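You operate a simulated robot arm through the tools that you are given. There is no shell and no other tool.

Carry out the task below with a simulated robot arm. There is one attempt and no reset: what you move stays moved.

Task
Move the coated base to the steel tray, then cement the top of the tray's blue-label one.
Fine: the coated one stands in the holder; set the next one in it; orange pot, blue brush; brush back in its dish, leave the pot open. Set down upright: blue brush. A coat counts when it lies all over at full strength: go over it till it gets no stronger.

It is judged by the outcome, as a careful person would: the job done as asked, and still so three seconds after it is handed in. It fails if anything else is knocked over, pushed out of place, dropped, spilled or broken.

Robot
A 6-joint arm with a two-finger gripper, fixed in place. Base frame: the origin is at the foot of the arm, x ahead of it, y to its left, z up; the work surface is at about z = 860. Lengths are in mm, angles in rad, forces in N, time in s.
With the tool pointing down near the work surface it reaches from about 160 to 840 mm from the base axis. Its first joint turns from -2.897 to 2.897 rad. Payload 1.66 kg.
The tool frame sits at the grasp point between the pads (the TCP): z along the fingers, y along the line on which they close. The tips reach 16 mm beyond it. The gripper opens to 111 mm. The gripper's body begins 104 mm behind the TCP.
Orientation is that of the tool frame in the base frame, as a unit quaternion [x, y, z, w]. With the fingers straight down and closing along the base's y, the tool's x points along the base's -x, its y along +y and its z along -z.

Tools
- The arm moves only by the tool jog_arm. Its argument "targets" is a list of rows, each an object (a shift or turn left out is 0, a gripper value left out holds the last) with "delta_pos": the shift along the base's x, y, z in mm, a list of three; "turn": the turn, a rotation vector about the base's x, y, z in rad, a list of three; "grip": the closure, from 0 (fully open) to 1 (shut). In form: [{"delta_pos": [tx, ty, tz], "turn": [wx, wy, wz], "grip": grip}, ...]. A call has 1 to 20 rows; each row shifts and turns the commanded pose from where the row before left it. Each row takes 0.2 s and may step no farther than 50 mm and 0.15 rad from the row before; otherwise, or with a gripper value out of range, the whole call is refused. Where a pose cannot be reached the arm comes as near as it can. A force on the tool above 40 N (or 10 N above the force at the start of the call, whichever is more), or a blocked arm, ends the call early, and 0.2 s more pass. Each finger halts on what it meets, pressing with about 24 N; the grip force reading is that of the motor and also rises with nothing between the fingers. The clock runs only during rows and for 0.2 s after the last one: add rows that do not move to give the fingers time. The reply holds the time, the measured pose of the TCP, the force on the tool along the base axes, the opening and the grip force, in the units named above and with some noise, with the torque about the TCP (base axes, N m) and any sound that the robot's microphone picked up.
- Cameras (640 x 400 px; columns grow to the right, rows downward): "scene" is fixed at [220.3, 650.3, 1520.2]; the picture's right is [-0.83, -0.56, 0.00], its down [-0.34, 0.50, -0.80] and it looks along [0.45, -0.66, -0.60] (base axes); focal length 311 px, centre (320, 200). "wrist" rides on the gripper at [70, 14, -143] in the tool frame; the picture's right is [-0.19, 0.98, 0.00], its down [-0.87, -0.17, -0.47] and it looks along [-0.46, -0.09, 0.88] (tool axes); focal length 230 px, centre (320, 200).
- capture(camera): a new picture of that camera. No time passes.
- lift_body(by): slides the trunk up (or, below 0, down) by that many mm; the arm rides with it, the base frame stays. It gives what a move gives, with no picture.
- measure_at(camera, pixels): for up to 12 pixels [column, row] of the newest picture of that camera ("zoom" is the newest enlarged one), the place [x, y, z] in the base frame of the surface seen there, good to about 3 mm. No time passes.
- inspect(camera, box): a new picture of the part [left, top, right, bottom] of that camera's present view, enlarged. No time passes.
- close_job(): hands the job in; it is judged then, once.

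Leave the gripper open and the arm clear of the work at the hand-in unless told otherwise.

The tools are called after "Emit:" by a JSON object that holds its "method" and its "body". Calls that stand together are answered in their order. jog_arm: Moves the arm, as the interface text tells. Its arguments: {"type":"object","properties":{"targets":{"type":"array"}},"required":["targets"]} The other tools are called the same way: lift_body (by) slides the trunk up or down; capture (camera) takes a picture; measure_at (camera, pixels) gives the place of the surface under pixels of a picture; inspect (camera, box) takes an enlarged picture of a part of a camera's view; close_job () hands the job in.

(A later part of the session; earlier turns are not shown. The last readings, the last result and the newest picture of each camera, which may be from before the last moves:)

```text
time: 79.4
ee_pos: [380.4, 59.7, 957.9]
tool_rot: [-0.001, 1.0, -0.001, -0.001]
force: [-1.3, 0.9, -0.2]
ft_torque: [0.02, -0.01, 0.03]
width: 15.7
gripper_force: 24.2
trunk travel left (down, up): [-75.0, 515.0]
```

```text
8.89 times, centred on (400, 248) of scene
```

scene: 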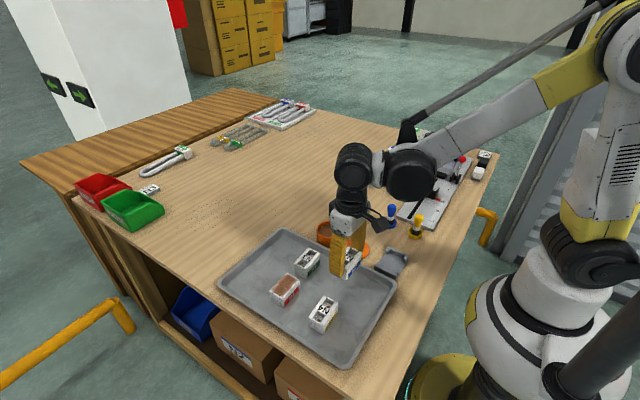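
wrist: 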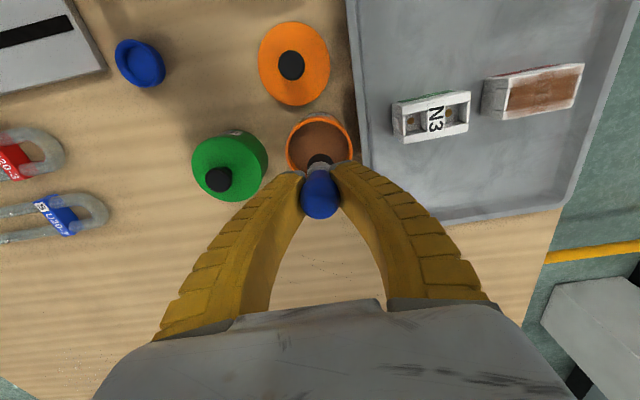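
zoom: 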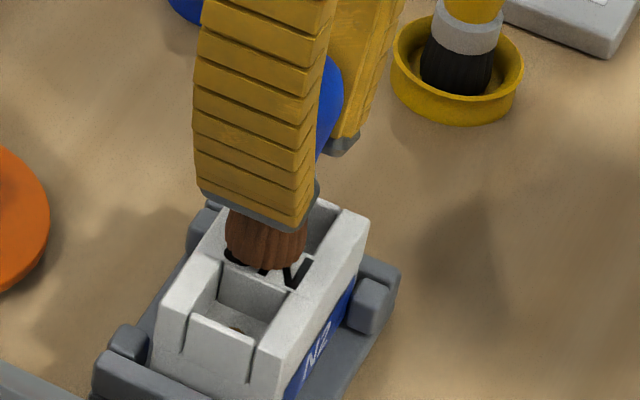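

Emit:
{"method": "measure_at", "body": {"camera": "zoom", "pixels": [[268, 264], [255, 262], [290, 260], [268, 245], [268, 230], [240, 250], [290, 270], [262, 272], [265, 212], [335, 70]]}}

Emit:
{"method": "inspect", "body": {"camera": "wrist", "box": [250, 120, 410, 220]}}

```text
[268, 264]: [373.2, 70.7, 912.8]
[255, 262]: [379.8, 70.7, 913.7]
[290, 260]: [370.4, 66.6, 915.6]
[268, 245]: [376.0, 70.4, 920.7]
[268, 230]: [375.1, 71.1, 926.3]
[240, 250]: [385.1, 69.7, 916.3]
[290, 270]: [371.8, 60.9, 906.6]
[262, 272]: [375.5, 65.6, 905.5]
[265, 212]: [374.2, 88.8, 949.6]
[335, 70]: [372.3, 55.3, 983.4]
```

```text
4.00 times, centred on (330, 170) of wrist
```

zoom: 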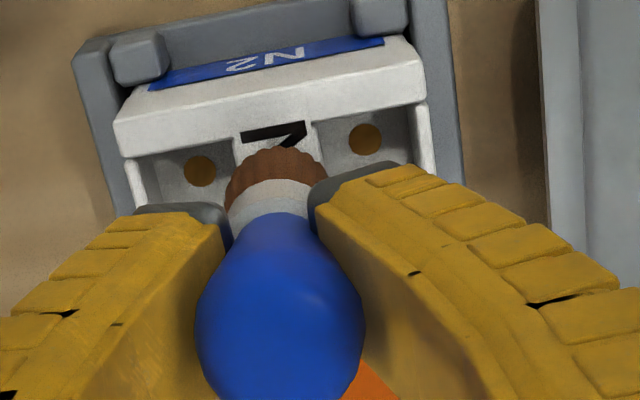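

The brush has crept up about 6 mm in the pads, settling into its neck above the ferrule, so its tip is now at about z 910. I'll keep stepping down to contact.

Emit:
{"method": "jog_arm", "body": {"targets": [{"delta_pos": [0, 0, -1]}, {"delta_pos": [0, 0, -1]}, {}, {}]}}

Emit:
{"method": "jog_arm", "body": {"targets": [{"delta_pos": [0, 0, -1]}, {}, {}]}}

Emit:
{"method": "inspect", "body": {"camera": "scene", "box": [380, 225, 420, 270]}}

```text
time: 80.4
ee_pos: [380.9, 58.8, 957.4]
tool_rot: [0.0, 1.0, 0.0, 0.001]
force: [-0.2, 0.3, -0.8]
ft_torque: [0.02, -0.01, 0.03]
width: 15.5
gripper_force: 24.0
trunk travel left (down, up): [-75.0, 515.0]
```

```text
time: 81.2
ee_pos: [381.7, 59.9, 955.3]
tool_rot: [-0.001, 1.0, 0.0, 0.0]
force: [0.4, -1.1, -0.8]
ft_torque: [0.0, 0.0, -0.02]
width: 15.6
gripper_force: 23.9
trunk travel left (down, up): [-75.0, 515.0]
```

```text
8.89 times, centred on (400, 248) of scene
```

zoom: 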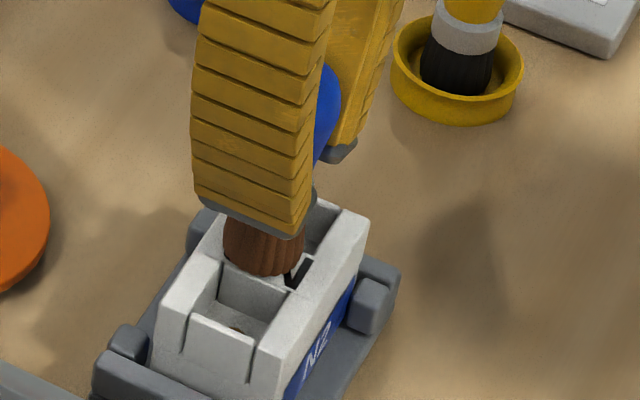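

Emit:
{"method": "jog_arm", "body": {"targets": [{"delta_pos": [0, 0, -1]}, {}, {}]}}

Emit:
{"method": "jog_arm", "body": {"targets": [{"delta_pos": [0, 0, -1]}, {}, {}]}}

Emit:
{"method": "inspect", "body": {"camera": "scene", "box": [380, 225, 420, 270]}}

Emit:
{"method": "measure_at", "body": {"camera": "zoom", "pixels": [[265, 270], [250, 270], [265, 280], [280, 272], [265, 255]]}}

```text
time: 82.0
ee_pos: [380.2, 60.0, 953.8]
tool_rot: [-0.001, 1.0, 0.0, 0.0]
force: [-0.8, 0.2, -1.2]
ft_torque: [-0.03, -0.01, -0.03]
width: 15.6
gripper_force: 23.6
trunk travel left (down, up): [-75.0, 515.0]
```

```text
time: 82.8
ee_pos: [380.0, 60.2, 954.3]
tool_rot: [0.0, 1.0, 0.001, -0.001]
force: [0.0, -0.1, -0.2]
ft_torque: [-0.01, 0.01, 0.0]
width: 15.4
gripper_force: 23.9
trunk travel left (down, up): [-75.0, 515.0]
```

```text
8.89 times, centred on (400, 248) of scene
```

zoom: 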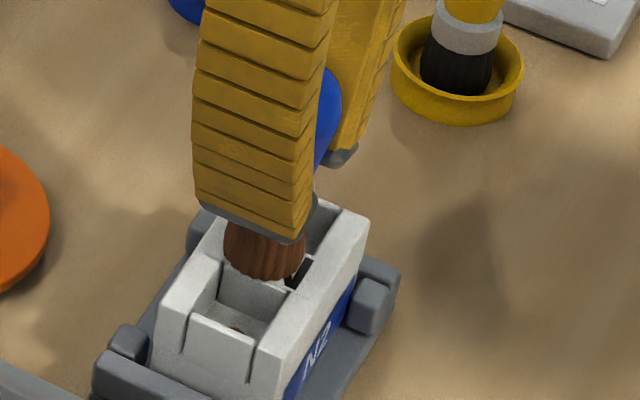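

```text
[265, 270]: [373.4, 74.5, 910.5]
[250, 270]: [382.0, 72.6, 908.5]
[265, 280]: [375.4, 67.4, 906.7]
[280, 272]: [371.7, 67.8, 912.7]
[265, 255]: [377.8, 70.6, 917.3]
```

Emit:
{"method": "jog_arm", "body": {"targets": [{"delta_pos": [0, 0, -1]}, {}, {}]}}

Emit:
{"method": "jog_arm", "body": {"targets": [{"delta_pos": [0, 0, -1]}, {}, {}]}}

Emit:
{"method": "inspect", "body": {"camera": "scene", "box": [380, 225, 420, 270]}}

```text
time: 83.6
ee_pos: [379.7, 60.3, 952.7]
tool_rot: [0.0, 1.0, 0.0, 0.0]
force: [1.3, 0.3, 8.7]
ft_torque: [-0.01, -0.11, -0.07]
width: 15.8
gripper_force: 24.3
trunk travel left (down, up): [-75.0, 515.0]
```

```text
time: 84.4
ee_pos: [379.9, 60.8, 950.5]
tool_rot: [0.001, 1.0, 0.0, 0.0]
force: [2.1, -0.5, 12.0]
ft_torque: [0.01, -0.04, 0.01]
width: 16.0
gripper_force: 24.0
trunk travel left (down, up): [-75.0, 515.0]
```

```text
8.89 times, centred on (400, 248) of scene
```

zoom: 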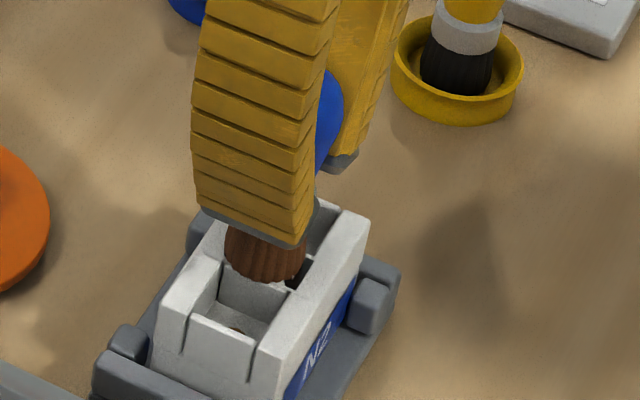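

Contact at last: 9–12 N at commanded z≈951–952. I'll ease off 1 mm and make a first stroke along y, watching the force.

Emit:
{"method": "jog_arm", "body": {"targets": [{"delta_pos": [0, 0, 1.0]}, {"delta_pos": [0, 6, 0]}, {"delta_pos": [0, 7, 0]}, {"delta_pos": [0, 7, 0]}, {"delta_pos": [0, 6, 0]}, {"delta_pos": [0, -7, 0]}, {"delta_pos": [0, -10, 0]}, {"delta_pos": [0, -10, 0]}, {}]}}

Emit:
{"method": "inspect", "body": {"camera": "scene", "box": [380, 225, 420, 270]}}

Emit:
{"method": "inspect", "body": {"camera": "wrist", "box": [250, 120, 410, 220]}}

```text
time: 86.4
ee_pos: [380.8, 60.4, 951.5]
tool_rot: [0.0, 1.0, 0.0, 0.001]
force: [-1.1, 0.9, 3.3]
ft_torque: [0.04, 0.04, -0.02]
width: 15.6
gripper_force: 23.9
trunk travel left (down, up): [-75.0, 515.0]
```

```text
8.89 times, centred on (400, 248) of scene
```

zoom: 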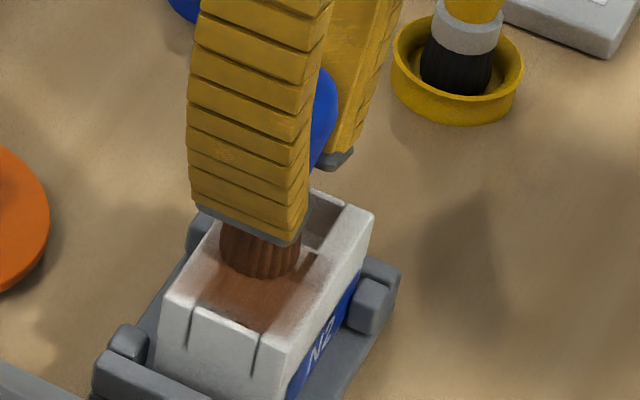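

```text
4.00 times, centred on (330, 170) of wrist
```

zoom: 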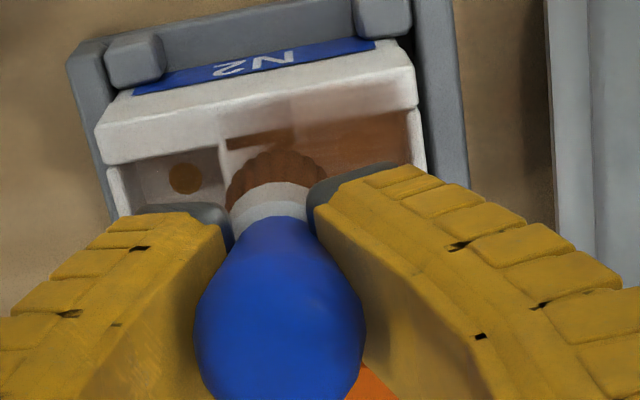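

It works: a brown film appears under the brush with about 3 N of pressure. I'll do systematic strokes, first the −y half and back, then the robot-side strip (x≈371.5).

Emit:
{"method": "jog_arm", "body": {"targets": [{"delta_pos": [0, -7, 0]}, {"delta_pos": [0, -7, 0]}, {"delta_pos": [0, -7, 0]}, {"delta_pos": [0, -7, 0]}, {"delta_pos": [0, 8, 0]}, {"delta_pos": [0, 8, 0]}, {"delta_pos": [0, 8, 0]}, {"delta_pos": [0, 8, 0]}, {"delta_pos": [0, 8, 0]}, {"delta_pos": [0, 8, 0]}, {"delta_pos": [0, 8, 0]}, {"delta_pos": [-4.5, 0, 0]}, {"delta_pos": [-4.5, 0, 0]}, {"delta_pos": [0, -8, 0]}, {"delta_pos": [0, -8, 0]}, {"delta_pos": [0, -8, 0]}, {"delta_pos": [0, -8, 0]}, {"delta_pos": [0, -8, 0]}, {"delta_pos": [0, -8, 0]}, {"delta_pos": [0, -8, 0]}]}}

Emit:
{"method": "inspect", "body": {"camera": "scene", "box": [380, 225, 420, 270]}}

Emit:
{"method": "inspect", "body": {"camera": "wrist", "box": [250, 120, 410, 220]}}

```text
time: 90.6
ee_pos: [371.8, 31.1, 951.3]
tool_rot: [0.0, 1.0, 0.001, 0.0]
force: [0.3, -1.5, 0.3]
ft_torque: [-0.02, 0.01, -0.01]
width: 15.5
gripper_force: 23.9
trunk travel left (down, up): [-75.0, 515.0]
```

```text
8.89 times, centred on (400, 248) of scene
```

zoom: 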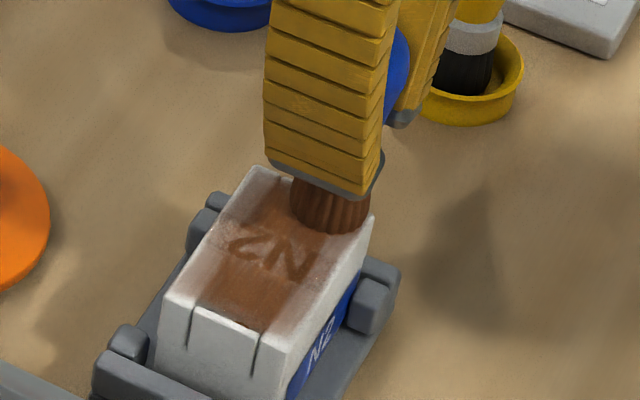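

```text
4.00 times, centred on (330, 170) of wrist
```

zoom: 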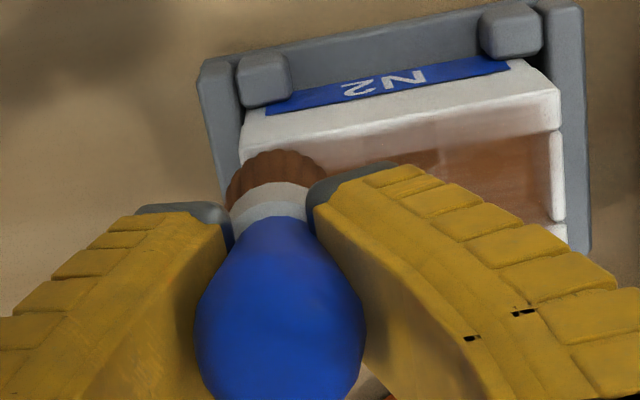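

Force has dropped to about 0, so contact is light. I'll lower 0.8 mm and redo this strip.

Emit:
{"method": "jog_arm", "body": {"targets": [{"delta_pos": [0, 4, -0.8]}, {"delta_pos": [0, 6, 0]}, {}]}}

```text
time: 91.4
ee_pos: [372.0, 41.7, 949.0]
tool_rot: [0.0, 1.0, 0.0, 0.001]
force: [0.7, -3.8, 10.2]
ft_torque: [-0.11, 0.01, 0.01]
width: 15.1
gripper_force: 24.1
trunk travel left (down, up): [-75.0, 515.0]
```

Now 10 N; I'll ease 0.3 mm and stroke this strip back and forth.

Emit:
{"method": "jog_arm", "body": {"targets": [{"delta_pos": [0, 7, 0.3]}, {"delta_pos": [0, 8, 0]}, {"delta_pos": [0, 8, 0]}, {"delta_pos": [0, 8, 0]}, {"delta_pos": [0, 8, 0]}, {"delta_pos": [0, 7, 0]}, {"delta_pos": [0, -8, 0]}, {"delta_pos": [0, -8, 0]}, {"delta_pos": [0, -8, 0]}, {"delta_pos": [0, -8, 0]}, {"delta_pos": [0, -8, 0]}, {"delta_pos": [0, -8, 0]}, {"delta_pos": [0, -8, 0]}, {"delta_pos": [0, 8, 0]}, {"delta_pos": [0, 8, 0]}, {"delta_pos": [0, 8, 0]}, {"delta_pos": [0, 8, 0]}, {}]}}

Emit:
{"method": "inspect", "body": {"camera": "scene", "box": [380, 225, 420, 270]}}

Emit:
{"method": "inspect", "body": {"camera": "wrist", "box": [250, 120, 410, 220]}}

```text
time: 95.2
ee_pos: [371.2, 63.5, 951.2]
tool_rot: [0.0, 1.0, 0.0, 0.0]
force: [-1.0, 0.8, -0.8]
ft_torque: [0.03, 0.02, -0.02]
width: 14.7
gripper_force: 24.2
trunk travel left (down, up): [-75.0, 515.0]
```

```text
8.89 times, centred on (400, 248) of scene
```

zoom: 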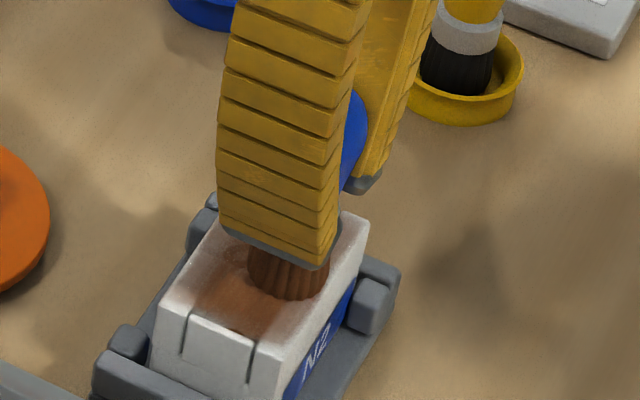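

```text
4.00 times, centred on (330, 170) of wrist
```

zoom: 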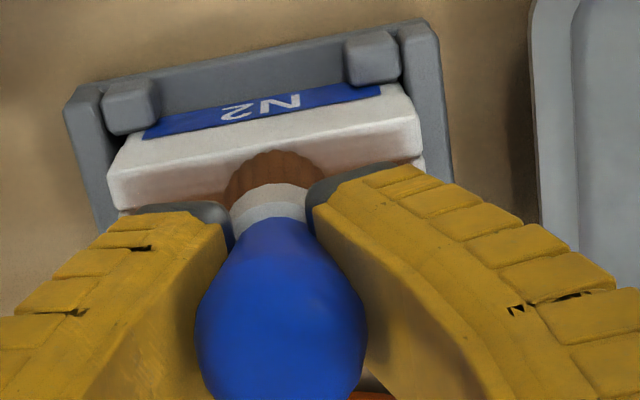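

The brush creeps up a bit more whenever it's pressed (width 14.7). I'll press at the centre so it settles against the ferrule before going on.

Emit:
{"method": "jog_arm", "body": {"targets": [{"delta_pos": [4.5, -1.5, 0]}, {"delta_pos": [4.5, -1.5, -0.5]}, {"delta_pos": [0, 0, -0.5]}, {}, {}]}}

Emit:
{"method": "jog_arm", "body": {"targets": [{"delta_pos": [0, 0, -0.8]}, {}, {}, {}]}}

Emit:
{"method": "jog_arm", "body": {"targets": [{}, {}, {}, {}]}}

```text
time: 96.4
ee_pos: [379.3, 59.3, 950.3]
tool_rot: [0.0, 1.0, 0.0, 0.001]
force: [-0.2, 1.1, 7.2]
ft_torque: [0.07, 0.05, 0.0]
width: 14.6
gripper_force: 23.6
trunk travel left (down, up): [-75.0, 515.0]
```

```text
time: 97.4
ee_pos: [380.9, 59.9, 948.7]
tool_rot: [0.0, 1.0, 0.0, 0.0]
force: [0.4, 0.4, 12.7]
ft_torque: [0.01, -0.02, 0.0]
width: 14.8
gripper_force: 23.8
trunk travel left (down, up): [-75.0, 515.0]
```

```text
time: 98.4
ee_pos: [381.0, 61.0, 948.2]
tool_rot: [0.0, 1.0, 0.0, 0.001]
force: [-0.4, 0.3, 9.6]
ft_torque: [-0.01, -0.02, 0.01]
width: 14.8
gripper_force: 24.1
trunk travel left (down, up): [-75.0, 515.0]
```

Now a steady 10 N or so. I'll ease 0.4 mm and stroke the far strip (x≈388.5).

Emit:
{"method": "jog_arm", "body": {"targets": [{"delta_pos": [4, 0, 0.4]}, {"delta_pos": [4.5, 0, 0]}, {"delta_pos": [0, 7, 0]}, {"delta_pos": [0, 7, 0]}, {"delta_pos": [0, 7, 0]}, {"delta_pos": [0, 7, 0]}, {"delta_pos": [0, -8, 0]}, {"delta_pos": [0, -8, 0]}, {"delta_pos": [0, -8, 0]}, {"delta_pos": [0, -8, 0]}, {"delta_pos": [0, -8, 0]}, {"delta_pos": [0, -8, 0]}, {"delta_pos": [0, -8, 0]}, {"delta_pos": [0, 7, 0]}, {"delta_pos": [0, 7, 0]}, {"delta_pos": [0, 7, 0]}, {"delta_pos": [0, 7, 0]}]}}

Emit:
{"method": "inspect", "body": {"camera": "scene", "box": [380, 225, 420, 270]}}

Emit:
{"method": "inspect", "body": {"camera": "wrist", "box": [250, 120, 410, 220]}}

```text
time: 102.0
ee_pos: [389.7, 61.6, 949.6]
tool_rot: [0.0, 1.0, 0.0, -0.001]
force: [-0.6, 0.2, -1.2]
ft_torque: [0.0, -0.01, -0.02]
width: 14.6
gripper_force: 23.9
trunk travel left (down, up): [-75.0, 515.0]
```

```text
8.89 times, centred on (400, 248) of scene
```

zoom: 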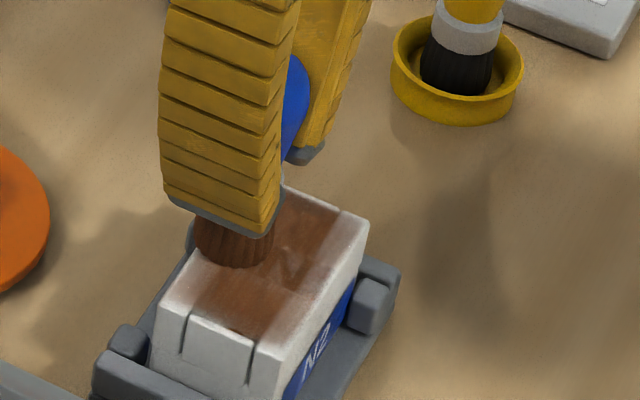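

```text
4.00 times, centred on (330, 170) of wrist
```

zoom: 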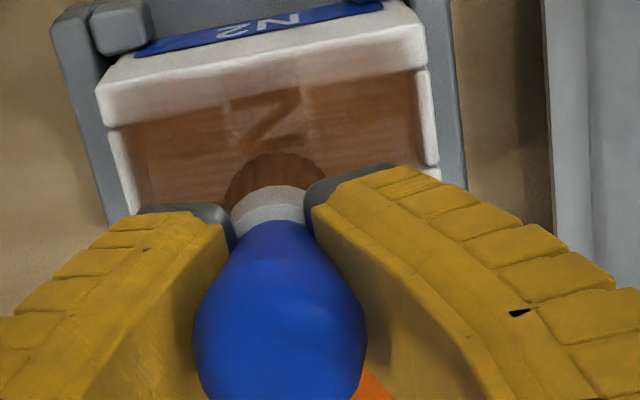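

The middle strip is filling in and the rims are still pale. I'll lower 0.7 mm and work the far rim with the brush centred at x≈394.

Emit:
{"method": "jog_arm", "body": {"targets": [{"delta_pos": [2, 0, -0.7]}, {"delta_pos": [2, 0, 0]}, {"delta_pos": [0, 7, 0]}, {"delta_pos": [0, 7, 0]}, {}]}}

```text
time: 103.2
ee_pos: [394.5, 75.5, 948.9]
tool_rot: [0.0, 1.0, 0.0, 0.0]
force: [0.5, -2.0, 8.0]
ft_torque: [-0.06, 0.01, 0.02]
width: 14.5
gripper_force: 23.5
trunk travel left (down, up): [-75.0, 515.0]
```

Emit:
{"method": "jog_arm", "body": {"targets": [{"delta_pos": [0, 6, 0]}, {"delta_pos": [0, 6, 0]}, {"delta_pos": [0, -8, 0]}, {"delta_pos": [0, -8, 0]}, {"delta_pos": [0, -8, 0]}, {"delta_pos": [0, -8, 0]}, {"delta_pos": [0, -8, 0]}, {"delta_pos": [0, -8, 0]}, {"delta_pos": [0, -8, 0]}, {"delta_pos": [0, 8, 0]}, {"delta_pos": [0, 8, 0]}, {"delta_pos": [0, 8, 0]}, {"delta_pos": [0, 8, 0]}, {"delta_pos": [0, 8, 0]}, {"delta_pos": [0, 8, 0]}, {"delta_pos": [0, 8, 0]}]}}

Emit:
{"method": "inspect", "body": {"camera": "scene", "box": [380, 225, 420, 270]}}

Emit:
{"method": "inspect", "body": {"camera": "wrist", "box": [250, 120, 410, 220]}}

```text
time: 106.6
ee_pos: [393.8, 86.8, 948.1]
tool_rot: [-0.001, 1.0, 0.0, 0.0]
force: [-0.5, 0.4, -0.9]
ft_torque: [0.02, 0.02, 0.01]
width: 14.4
gripper_force: 23.9
trunk travel left (down, up): [-75.0, 515.0]
```

```text
8.89 times, centred on (400, 248) of scene
```

zoom: 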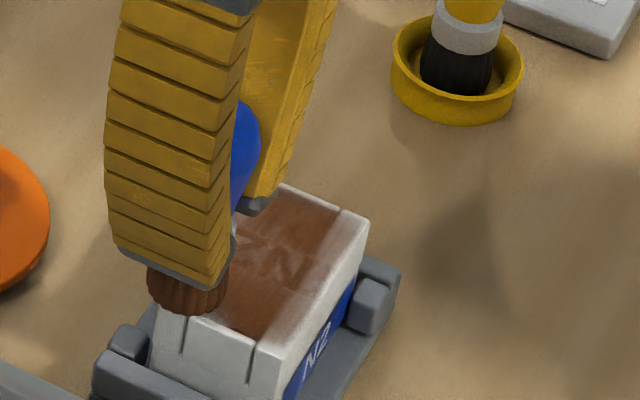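

```text
4.00 times, centred on (330, 170) of wrist
```

zoom: 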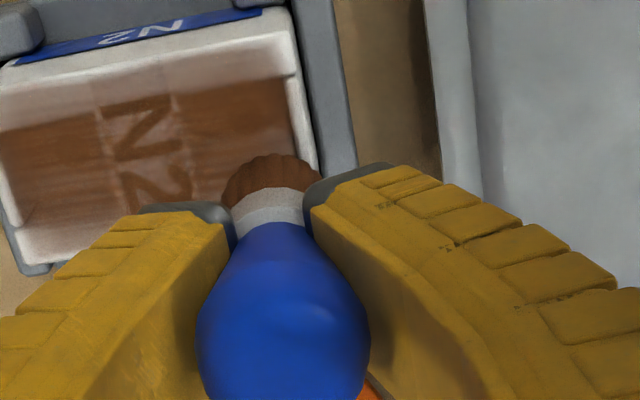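

Contact faded again at the end. I'll lift and look at the whole top without the brush in the way.

Emit:
{"method": "jog_arm", "body": {"targets": [{"delta_pos": [0, 0, 8]}, {"delta_pos": [0, 0, 20]}, {"delta_pos": [10, -10, 20]}, {"delta_pos": [20, -10, 0]}, {"delta_pos": [20, -5, 0]}, {}, {}]}}

Emit:
{"method": "inspect", "body": {"camera": "wrist", "box": [240, 30, 400, 150]}}

Emit:
{"method": "inspect", "body": {"camera": "scene", "box": [375, 235, 415, 280]}}

Emit:
{"method": "inspect", "body": {"camera": "scene", "box": [265, 265, 305, 310]}}

```text
time: 108.2
ee_pos: [445.6, 59.8, 997.7]
tool_rot: [0.0, 1.0, 0.0, -0.001]
force: [0.3, 0.8, -0.9]
ft_torque: [0.02, -0.02, -0.03]
width: 14.3
gripper_force: 24.3
trunk travel left (down, up): [-75.0, 515.0]
```

```text
3.33 times, centred on (320, 90) of wrist
```

zoom: 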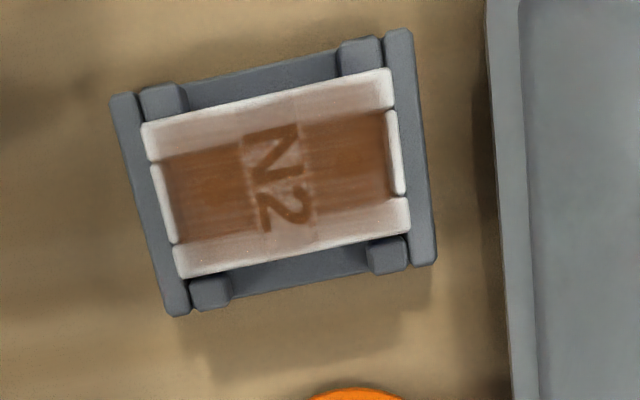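

```text
8.89 times, centred on (395, 258) of scene
```

zoom: 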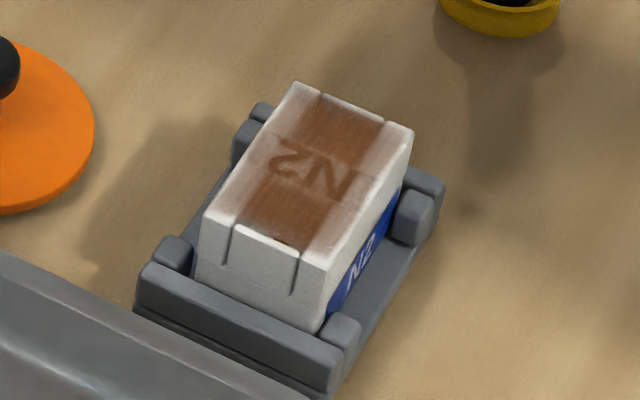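

```text
8.89 times, centred on (285, 288) of scene
```

zoom: 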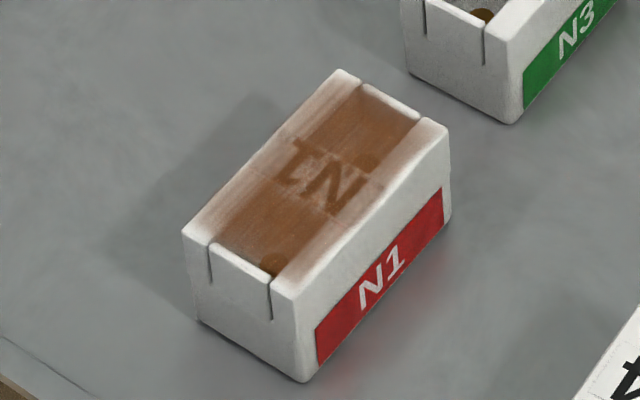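

N1's rims show more cement than N2's do so far, so N2's rims need more work. I'll reload the brush; its tip is now TCP − 42.6.

Emit:
{"method": "jog_arm", "body": {"targets": [{"delta_pos": [12, 2, 3]}, {"delta_pos": [22, 3, 0]}, {"delta_pos": [28, 3.5, 0]}, {"delta_pos": [28, 3.5, 0]}, {"delta_pos": [22, 3, 0]}, {"delta_pos": [14.5, 2, 0]}, {}, {}]}}

Emit:
{"method": "inspect", "body": {"camera": "scene", "box": [290, 170, 370, 260]}}

```text
time: 110.0
ee_pos: [571.5, 78.8, 999.8]
tool_rot: [0.0, 1.0, -0.001, 0.0]
force: [-0.8, -0.5, -0.4]
ft_torque: [0.02, -0.03, 0.03]
width: 14.0
gripper_force: 24.4
trunk travel left (down, up): [-75.0, 515.0]
```

```text
4.44 times, centred on (330, 215) of scene
```

zoom: 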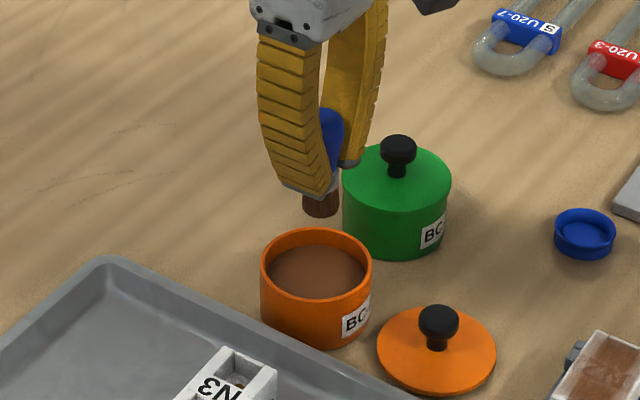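

Emit:
{"method": "jog_arm", "body": {"targets": [{"delta_pos": [1, -1.5, -20]}, {"delta_pos": [0, 0, -22]}, {"delta_pos": [0, 0, -14]}, {"delta_pos": [0, 0, -8]}, {"delta_pos": [0, 0, -6]}, {}, {"delta_pos": [0, 4, 0]}, {"delta_pos": [0, -4, 0]}, {"delta_pos": [0, -4, 0]}, {"delta_pos": [0, 4, 0]}, {}]}}

Emit:
{"method": "inspect", "body": {"camera": "scene", "box": [290, 180, 370, 260]}}

```text
time: 112.4
ee_pos: [569.9, 76.9, 930.5]
tool_rot: [0.0, 1.0, 0.0, 0.001]
force: [0.8, -4.1, 24.1]
ft_torque: [-0.09, 0.07, 0.0]
width: 14.5
gripper_force: 24.2
trunk travel left (down, up): [-75.0, 515.0]
```

```text
5.00 times, centred on (330, 220) of scene
```

zoom: 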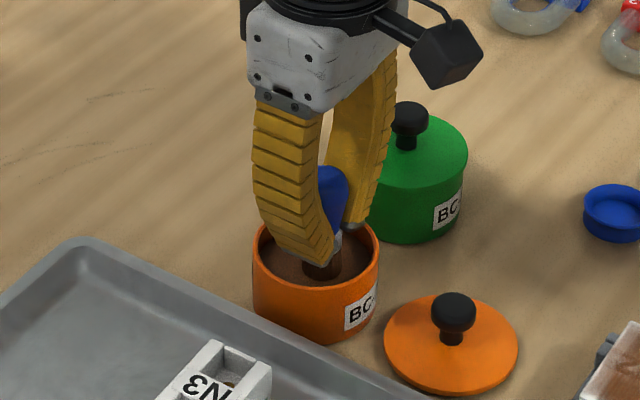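

24 N: the brush has hit firm ground in the pot. I'll lift straight up now.

Emit:
{"method": "jog_arm", "body": {"targets": [{"delta_pos": [0, 0, 2]}, {"delta_pos": [0, 0, 4]}, {"delta_pos": [0, 0, 6]}, {"delta_pos": [0, 0, 10]}, {"delta_pos": [0, 0, 14]}, {"delta_pos": [0, 0, 14]}, {"delta_pos": [0, 0, 10]}, {}, {}, {}, {}]}}

Emit:
{"method": "inspect", "body": {"camera": "scene", "box": [290, 170, 370, 260]}}

Emit:
{"method": "inspect", "body": {"camera": "wrist", "box": [250, 100, 410, 220]}}

```text
time: 114.8
ee_pos: [570.3, 78.0, 990.8]
tool_rot: [0.0, 1.0, 0.0, -0.001]
force: [-1.1, -0.1, 0.2]
ft_torque: [-0.04, -0.01, 0.0]
width: 14.2
gripper_force: 24.0
trunk travel left (down, up): [-75.0, 515.0]
```

```text
4.44 times, centred on (330, 215) of scene
```

zoom: 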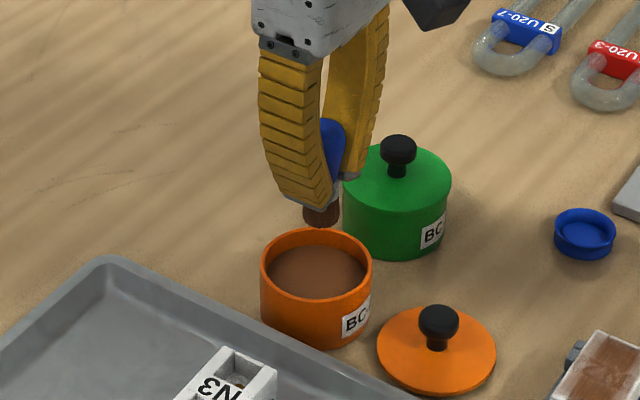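

```text
3.33 times, centred on (330, 160) of wrist
```

zoom: 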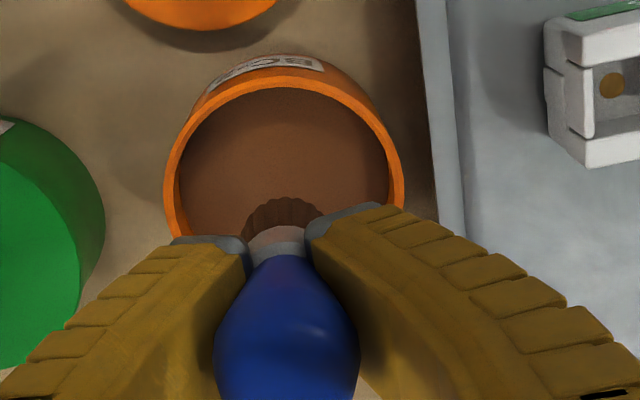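

The pot hasn't moved and the brush is loaded. Back above N2.

Emit:
{"method": "jog_arm", "body": {"targets": [{"delta_pos": [-10, -1, 0]}, {"delta_pos": [-18, -1.7, 0]}, {"delta_pos": [-25, -2.3, 0]}, {"delta_pos": [-28, -2.5, 0]}, {"delta_pos": [-28, -2.5, 0]}, {"delta_pos": [-28, -2.5, 0]}, {"delta_pos": [-25, -2.3, 0]}, {"delta_pos": [-18, -1.7, 0]}, {"delta_pos": [-10.5, -1, -10]}, {"delta_pos": [0, 0, -15]}, {"delta_pos": [0, 0, -10]}, {}, {}]}}

Emit:
{"method": "inspect", "body": {"camera": "scene", "box": [375, 225, 420, 275]}}

```text
time: 117.6
ee_pos: [379.9, 59.2, 954.4]
tool_rot: [0.0, 1.0, 0.0, 0.001]
force: [0.4, -0.1, -0.9]
ft_torque: [0.01, 0.02, 0.0]
width: 13.7
gripper_force: 24.4
trunk travel left (down, up): [-75.0, 515.0]
```

```text
8.00 times, centred on (398, 250) of scene
```

zoom: 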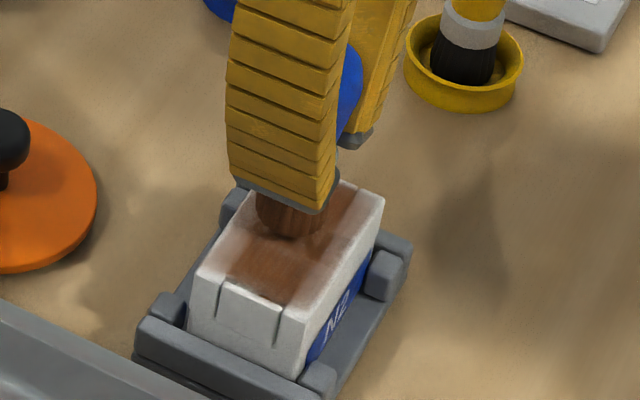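

Next the label-side rim: brush centre to x≈368, then feel for contact.

Emit:
{"method": "jog_arm", "body": {"targets": [{"delta_pos": [-6, 0, -2]}, {"delta_pos": [-6, 0, -2]}, {"delta_pos": [0, 0, -1]}, {}, {}]}}

Emit:
{"method": "jog_arm", "body": {"targets": [{"delta_pos": [0, 0, -1]}, {}, {}]}}

Emit:
{"method": "jog_arm", "body": {"targets": [{"delta_pos": [0, 0, -1]}, {}, {}]}}

```text
time: 118.8
ee_pos: [368.2, 60.0, 949.5]
tool_rot: [0.0, 1.0, 0.0, 0.0]
force: [-0.4, 0.2, 0.0]
ft_torque: [-0.03, 0.01, -0.01]
width: 13.5
gripper_force: 23.6
trunk travel left (down, up): [-75.0, 515.0]
```

```text
time: 119.6
ee_pos: [367.9, 59.0, 948.3]
tool_rot: [-0.001, 1.0, 0.0, 0.0]
force: [-0.4, -0.4, 0.9]
ft_torque: [0.01, 0.02, 0.0]
width: 13.7
gripper_force: 24.4
trunk travel left (down, up): [-75.0, 515.0]
```

```text
time: 120.4
ee_pos: [367.6, 59.4, 949.0]
tool_rot: [0.0, 1.0, 0.001, 0.0]
force: [0.9, 0.1, -0.7]
ft_torque: [0.04, -0.02, 0.02]
width: 13.7
gripper_force: 24.0
trunk travel left (down, up): [-75.0, 515.0]
```

Emit:
{"method": "jog_arm", "body": {"targets": [{"delta_pos": [0, 0, -1]}, {}, {}]}}

Emit:
{"method": "jog_arm", "body": {"targets": [{"delta_pos": [0, 0, -1]}, {}, {}]}}

```text
time: 121.2
ee_pos: [368.6, 58.7, 946.6]
tool_rot: [0.001, 1.0, 0.0, 0.0]
force: [-0.1, -0.2, 1.4]
ft_torque: [0.0, 0.01, 0.02]
width: 13.4
gripper_force: 23.7
trunk travel left (down, up): [-75.0, 515.0]
```

```text
time: 122.0
ee_pos: [367.3, 58.8, 946.4]
tool_rot: [0.0, 1.0, 0.001, 0.0]
force: [0.1, 1.7, 13.0]
ft_torque: [0.0, 0.04, -0.01]
width: 13.4
gripper_force: 23.7
trunk travel left (down, up): [-75.0, 515.0]
```

Contact at 13 N. I'll ease 0.3 mm and stroke the rim with a tiny steady descent to make up for the creep.

Emit:
{"method": "jog_arm", "body": {"targets": [{"delta_pos": [0, 7, 0.3]}, {"delta_pos": [0, 7, 0]}, {"delta_pos": [0, 7, -0.05]}, {"delta_pos": [0, 7, -0.05]}, {"delta_pos": [0, -8, -0.05]}, {"delta_pos": [0, -8, -0.05]}, {"delta_pos": [0, -8, -0.05]}, {"delta_pos": [0, -8, -0.05]}, {"delta_pos": [0, -8, -0.05]}, {"delta_pos": [0, -8, -0.05]}, {"delta_pos": [0, -8, -0.05]}, {"delta_pos": [0, 8, -0.05]}, {"delta_pos": [0, 8, -0.05]}, {"delta_pos": [0, 8, -0.05]}, {"delta_pos": [0, 8, -0.05]}, {"delta_pos": [0, 8, -0.05]}, {"delta_pos": [0, 8, -0.05]}, {"delta_pos": [0, 8, -0.05]}]}}

Emit:
{"method": "inspect", "body": {"camera": "scene", "box": [375, 225, 420, 275]}}

Emit:
{"method": "inspect", "body": {"camera": "wrist", "box": [250, 120, 410, 220]}}

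```text
time: 125.8
ee_pos: [368.7, 87.5, 945.5]
tool_rot: [0.0, 1.0, 0.0, 0.0]
force: [0.0, -5.1, 17.6]
ft_torque: [-0.25, 0.05, 0.0]
width: 13.5
gripper_force: 24.1
trunk travel left (down, up): [-75.0, 515.0]
```

```text
8.00 times, centred on (398, 250) of scene
```

zoom: 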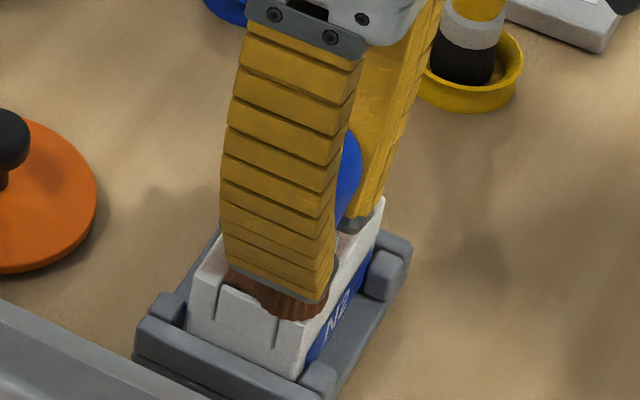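

```text
4.00 times, centred on (330, 170) of wrist
```

zoom: 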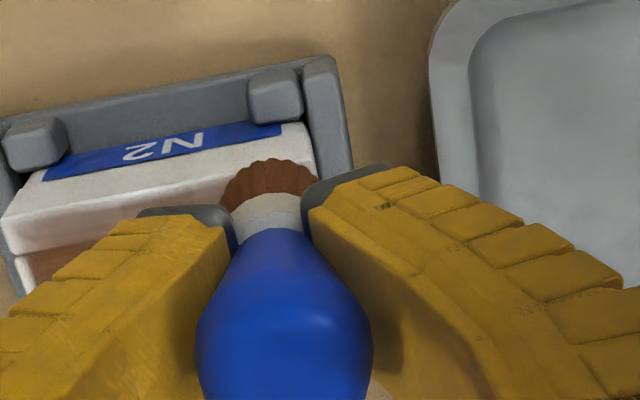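

17.6 N, so the creep has stopped. I'll ease 0.6 mm and sweep the whole top in rows from x≈368 to 393.

Emit:
{"method": "jog_arm", "body": {"targets": [{"delta_pos": [0, -7, 0.6]}, {"delta_pos": [0, -8, 0]}, {"delta_pos": [0, -8, 0]}, {"delta_pos": [0, -8, 0]}, {"delta_pos": [0, -8, 0]}, {"delta_pos": [0, -8, 0]}, {"delta_pos": [0, -8, 0]}, {"delta_pos": [0, -3, 0]}, {}]}}

Emit:
{"method": "inspect", "body": {"camera": "scene", "box": [375, 225, 420, 275]}}

```text
time: 127.8
ee_pos: [368.6, 29.8, 945.4]
tool_rot: [0.001, 1.0, -0.001, 0.0]
force: [0.0, 5.0, 22.1]
ft_torque: [0.19, 0.0, 0.0]
width: 13.9
gripper_force: 24.1
trunk travel left (down, up): [-75.0, 515.0]
```

```text
8.00 times, centred on (398, 250) of scene
```

zoom: 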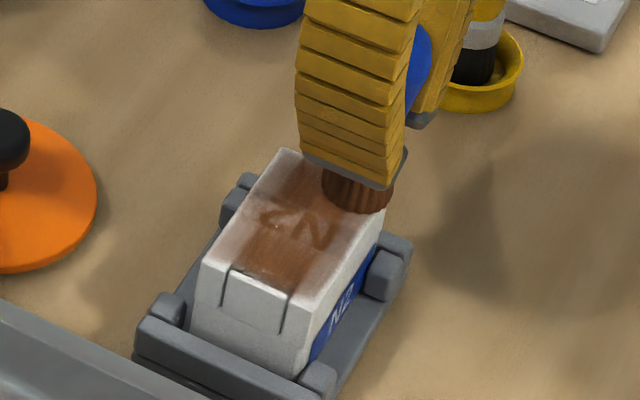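

22 N at this end is more than I want. I'll ease 1 mm and check.

Emit:
{"method": "jog_arm", "body": {"targets": [{"delta_pos": [0, 4, 0.8]}, {"delta_pos": [0, 3, 0.2]}, {}, {}]}}

Emit:
{"method": "inspect", "body": {"camera": "scene", "box": [375, 225, 420, 275]}}

```text
time: 128.8
ee_pos: [369.0, 35.4, 946.3]
tool_rot: [0.0, 1.0, 0.001, 0.001]
force: [-0.8, -2.0, 6.8]
ft_torque: [-0.08, 0.03, 0.02]
width: 13.6
gripper_force: 24.5
trunk travel left (down, up): [-75.0, 515.0]
```

```text
8.00 times, centred on (398, 250) of scene
```

zoom: 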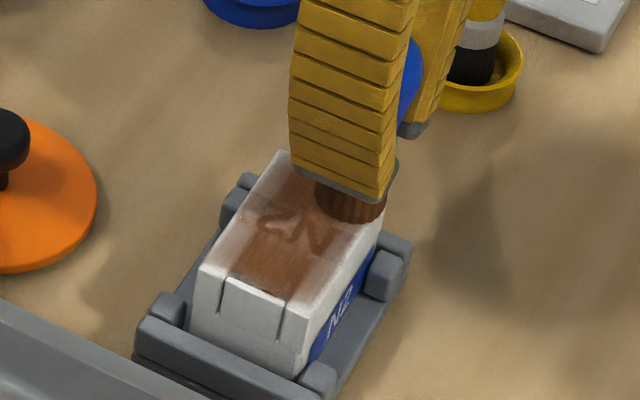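

Emit:
{"method": "jog_arm", "body": {"targets": [{"delta_pos": [0, 8.3, 0]}, {"delta_pos": [0, 8.3, 0]}, {"delta_pos": [0, 8.3, 0]}, {"delta_pos": [0, 8.3, 0]}, {"delta_pos": [0, 8.3, 0]}, {"delta_pos": [0, 8.3, 0]}, {"delta_pos": [5, 0, 0]}, {"delta_pos": [0, -8.3, 0]}, {"delta_pos": [0, -8.3, 0]}, {"delta_pos": [0, -8.3, 0]}, {"delta_pos": [0, -8.3, 0]}, {"delta_pos": [0, -8.3, 0]}, {"delta_pos": [0, -8.3, 0]}, {"delta_pos": [5, 0, 0]}, {"delta_pos": [0, 8.3, 0]}, {"delta_pos": [0, 8.3, 0]}, {"delta_pos": [0, 8.3, 0]}, {"delta_pos": [0, 8.3, 0]}, {"delta_pos": [0, 8.3, 0]}, {"delta_pos": [0, 8.3, 0]}]}}

Emit:
{"method": "inspect", "body": {"camera": "scene", "box": [375, 225, 420, 275]}}

Emit:
{"method": "inspect", "body": {"camera": "wrist", "box": [230, 100, 390, 220]}}

```text
time: 133.0
ee_pos: [379.0, 86.9, 946.9]
tool_rot: [0.0, 1.0, 0.0, 0.0]
force: [-0.3, -3.2, 9.1]
ft_torque: [-0.1, 0.05, 0.02]
width: 13.5
gripper_force: 24.5
trunk travel left (down, up): [-75.0, 515.0]
```

```text
8.00 times, centred on (398, 250) of scene
```

zoom: 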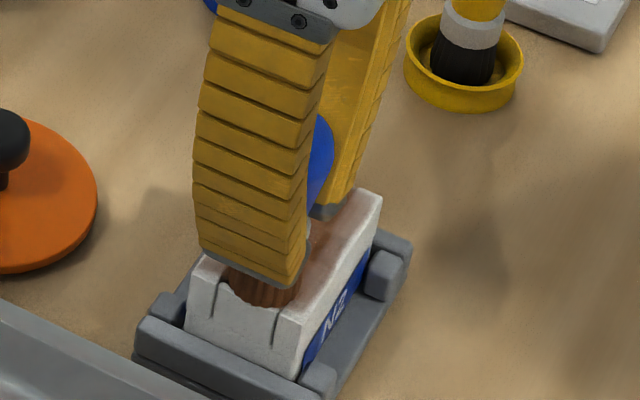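

```text
3.33 times, centred on (310, 160) of wrist
```

zoom: 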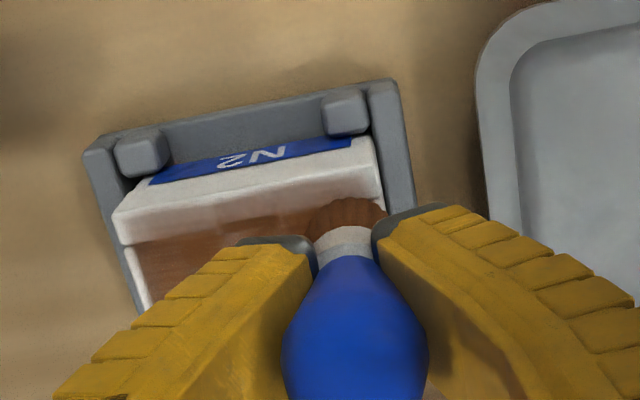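

Steady at 9 N. I'll continue with the +x side rows (x≈384, 389, 393).

Emit:
{"method": "jog_arm", "body": {"targets": [{"delta_pos": [5, -1, 0]}, {"delta_pos": [0, -8.3, 0]}, {"delta_pos": [0, -8.3, 0]}, {"delta_pos": [0, -8.3, 0]}, {"delta_pos": [0, -8.3, 0]}, {"delta_pos": [0, -8.3, 0]}, {"delta_pos": [0, -8.3, 0]}, {"delta_pos": [5, 0, 0]}, {"delta_pos": [0, 8.3, 0]}, {"delta_pos": [0, 8.3, 0]}, {"delta_pos": [0, 8.3, 0]}, {"delta_pos": [0, 8.3, 0]}, {"delta_pos": [0, 8.3, 0]}, {"delta_pos": [0, 8.3, 0]}, {"delta_pos": [4, 0, 0]}, {"delta_pos": [0, -8.3, 0]}, {"delta_pos": [0, -8.3, 0]}, {"delta_pos": [0, -8.3, 0]}, {"delta_pos": [0, -8.3, 0]}, {}]}}

Emit:
{"method": "inspect", "body": {"camera": "scene", "box": [375, 225, 420, 275]}}

Emit:
{"method": "inspect", "body": {"camera": "wrist", "box": [230, 100, 390, 220]}}

```text
time: 137.2
ee_pos: [392.3, 51.0, 946.3]
tool_rot: [0.0, 1.0, 0.0, 0.0]
force: [-0.9, 0.1, 0.0]
ft_torque: [0.02, 0.0, 0.01]
width: 13.0
gripper_force: 23.6
trunk travel left (down, up): [-75.0, 515.0]
```

```text
8.00 times, centred on (398, 250) of scene
```

zoom: 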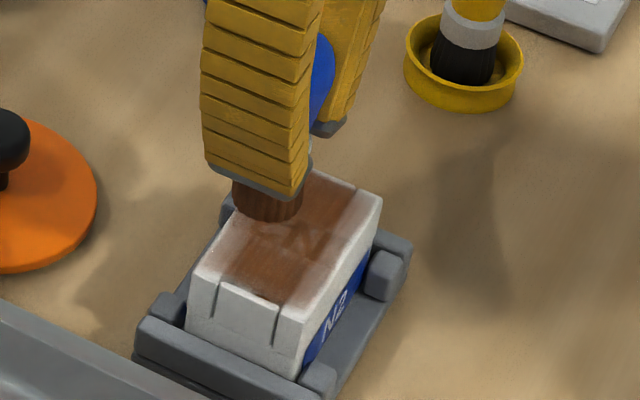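

```text
3.33 times, centred on (310, 160) of wrist
```

zoom: 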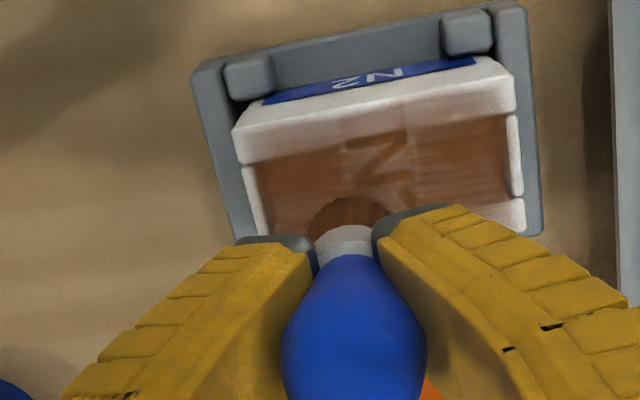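

Contact lost again. I'll lower 0.7 mm and redo the far-rim row.

Emit:
{"method": "jog_arm", "body": {"targets": [{"delta_pos": [0, -4, -0.7]}, {"delta_pos": [0, -4, 0]}, {}]}}

```text
time: 138.0
ee_pos: [392.8, 43.3, 946.0]
tool_rot: [0.0, 1.0, 0.0, 0.0]
force: [0.9, 4.9, 14.1]
ft_torque: [0.12, 0.01, -0.06]
width: 13.2
gripper_force: 23.3
trunk travel left (down, up): [-75.0, 515.0]
```

Emit:
{"method": "jog_arm", "body": {"targets": [{"delta_pos": [0, -8, 0.2]}, {"delta_pos": [0, 8.3, 0]}, {"delta_pos": [0, 8.3, 0]}, {"delta_pos": [0, 8.3, 0]}, {"delta_pos": [0, 8.3, 0]}, {"delta_pos": [0, 8.3, 0]}, {"delta_pos": [0, 8.3, 0]}, {"delta_pos": [0, -8.3, 0]}, {"delta_pos": [0, -8.3, 0]}, {"delta_pos": [0, -8.3, 0]}, {"delta_pos": [0, -8.3, 0]}, {"delta_pos": [0, -8.3, 0]}, {"delta_pos": [0, -8.3, 0]}, {}]}}

Emit:
{"method": "inspect", "body": {"camera": "scene", "box": [375, 225, 420, 275]}}

```text
time: 141.0
ee_pos: [390.9, 35.5, 947.2]
tool_rot: [0.0, 1.0, 0.0, -0.001]
force: [0.6, 3.9, 10.7]
ft_torque: [0.09, 0.06, 0.0]
width: 13.2
gripper_force: 24.0
trunk travel left (down, up): [-75.0, 515.0]
```

```text
8.00 times, centred on (398, 250) of scene
```

zoom: 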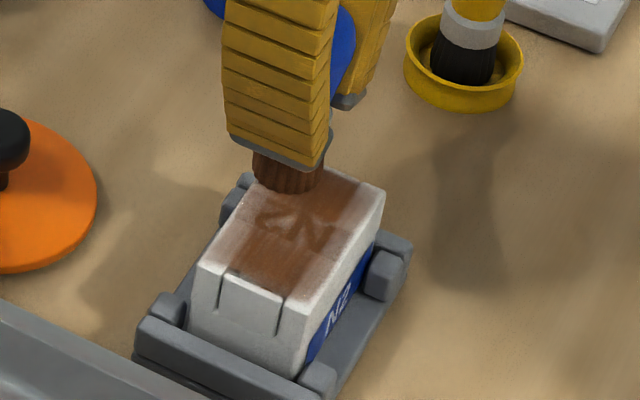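

Contact is fine (10 N). I'll lift and look at the whole top again from the same viewpoint.

Emit:
{"method": "jog_arm", "body": {"targets": [{"delta_pos": [0, 0, 8]}, {"delta_pos": [0, 5, 20]}, {"delta_pos": [14, 10, 23]}, {"delta_pos": [20, 10, 0]}, {"delta_pos": [20, 0, 0]}, {}, {}]}}

Emit:
{"method": "inspect", "body": {"camera": "wrist", "box": [240, 30, 400, 150]}}

Emit:
{"method": "inspect", "body": {"camera": "scene", "box": [375, 235, 415, 280]}}

```text
time: 142.6
ee_pos: [445.0, 61.3, 997.9]
tool_rot: [0.001, 1.0, 0.0, 0.0]
force: [0.3, -0.4, -0.2]
ft_torque: [0.02, 0.0, 0.01]
width: 12.8
gripper_force: 23.6
trunk travel left (down, up): [-75.0, 515.0]
```

```text
3.33 times, centred on (320, 90) of wrist
```

zoom: 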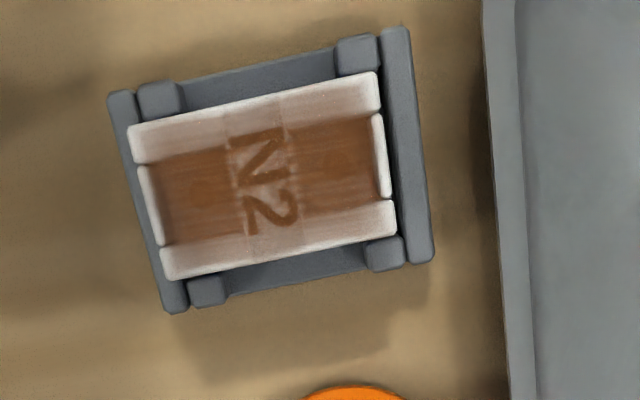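

```text
8.89 times, centred on (395, 258) of scene
```

zoom: 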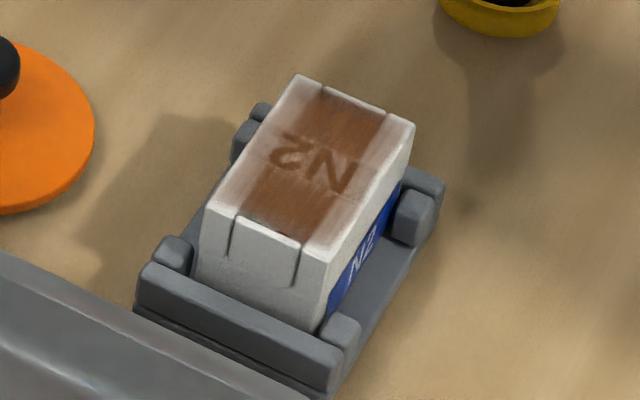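

Emit:
{"method": "inspect", "body": {"camera": "scene", "box": [385, 242, 409, 267]}}

Emit:
{"method": "inspect", "body": {"camera": "scene", "box": [273, 271, 301, 299]}}

Emit:
{"method": "inspect", "body": {"camera": "wrist", "box": [265, 45, 345, 105]}}

Emit:
{"method": "capture", "body": {"camera": "wrist"}}

```text
16.00 times, centred on (397, 254) of scene
```

zoom: 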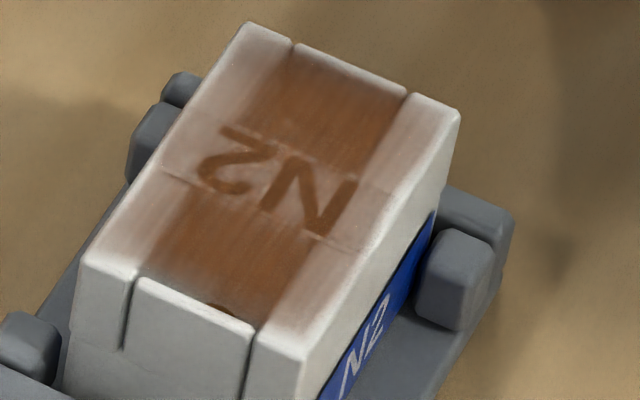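

```text
14.29 times, centred on (287, 285) of scene
```

zoom: 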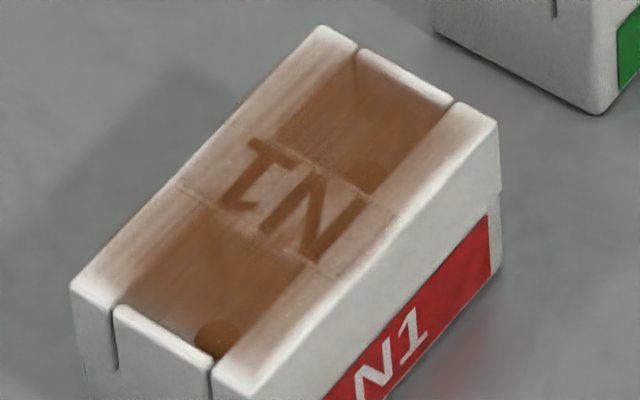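

```text
6.67 times, centred on (305, 75) of wrist
```

zoom: 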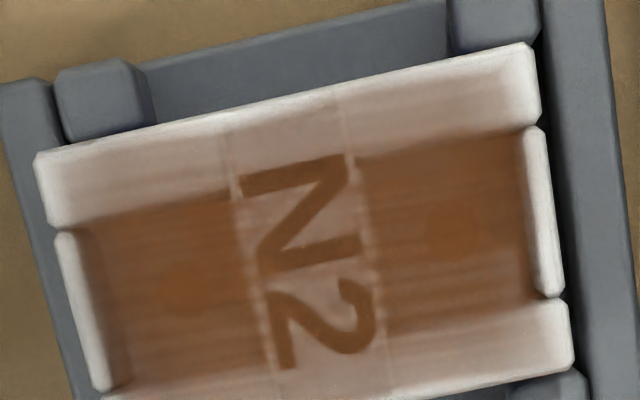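

```text
taken
```

wrist: 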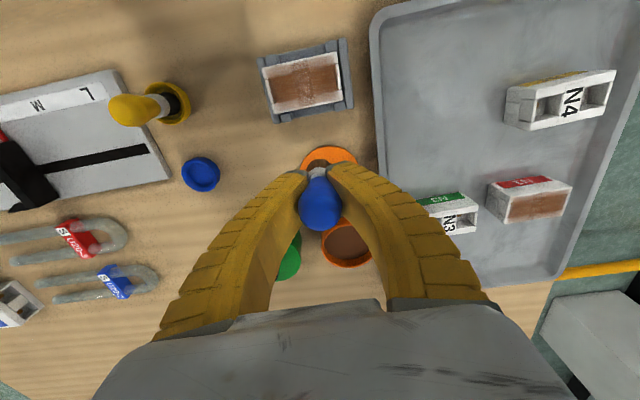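

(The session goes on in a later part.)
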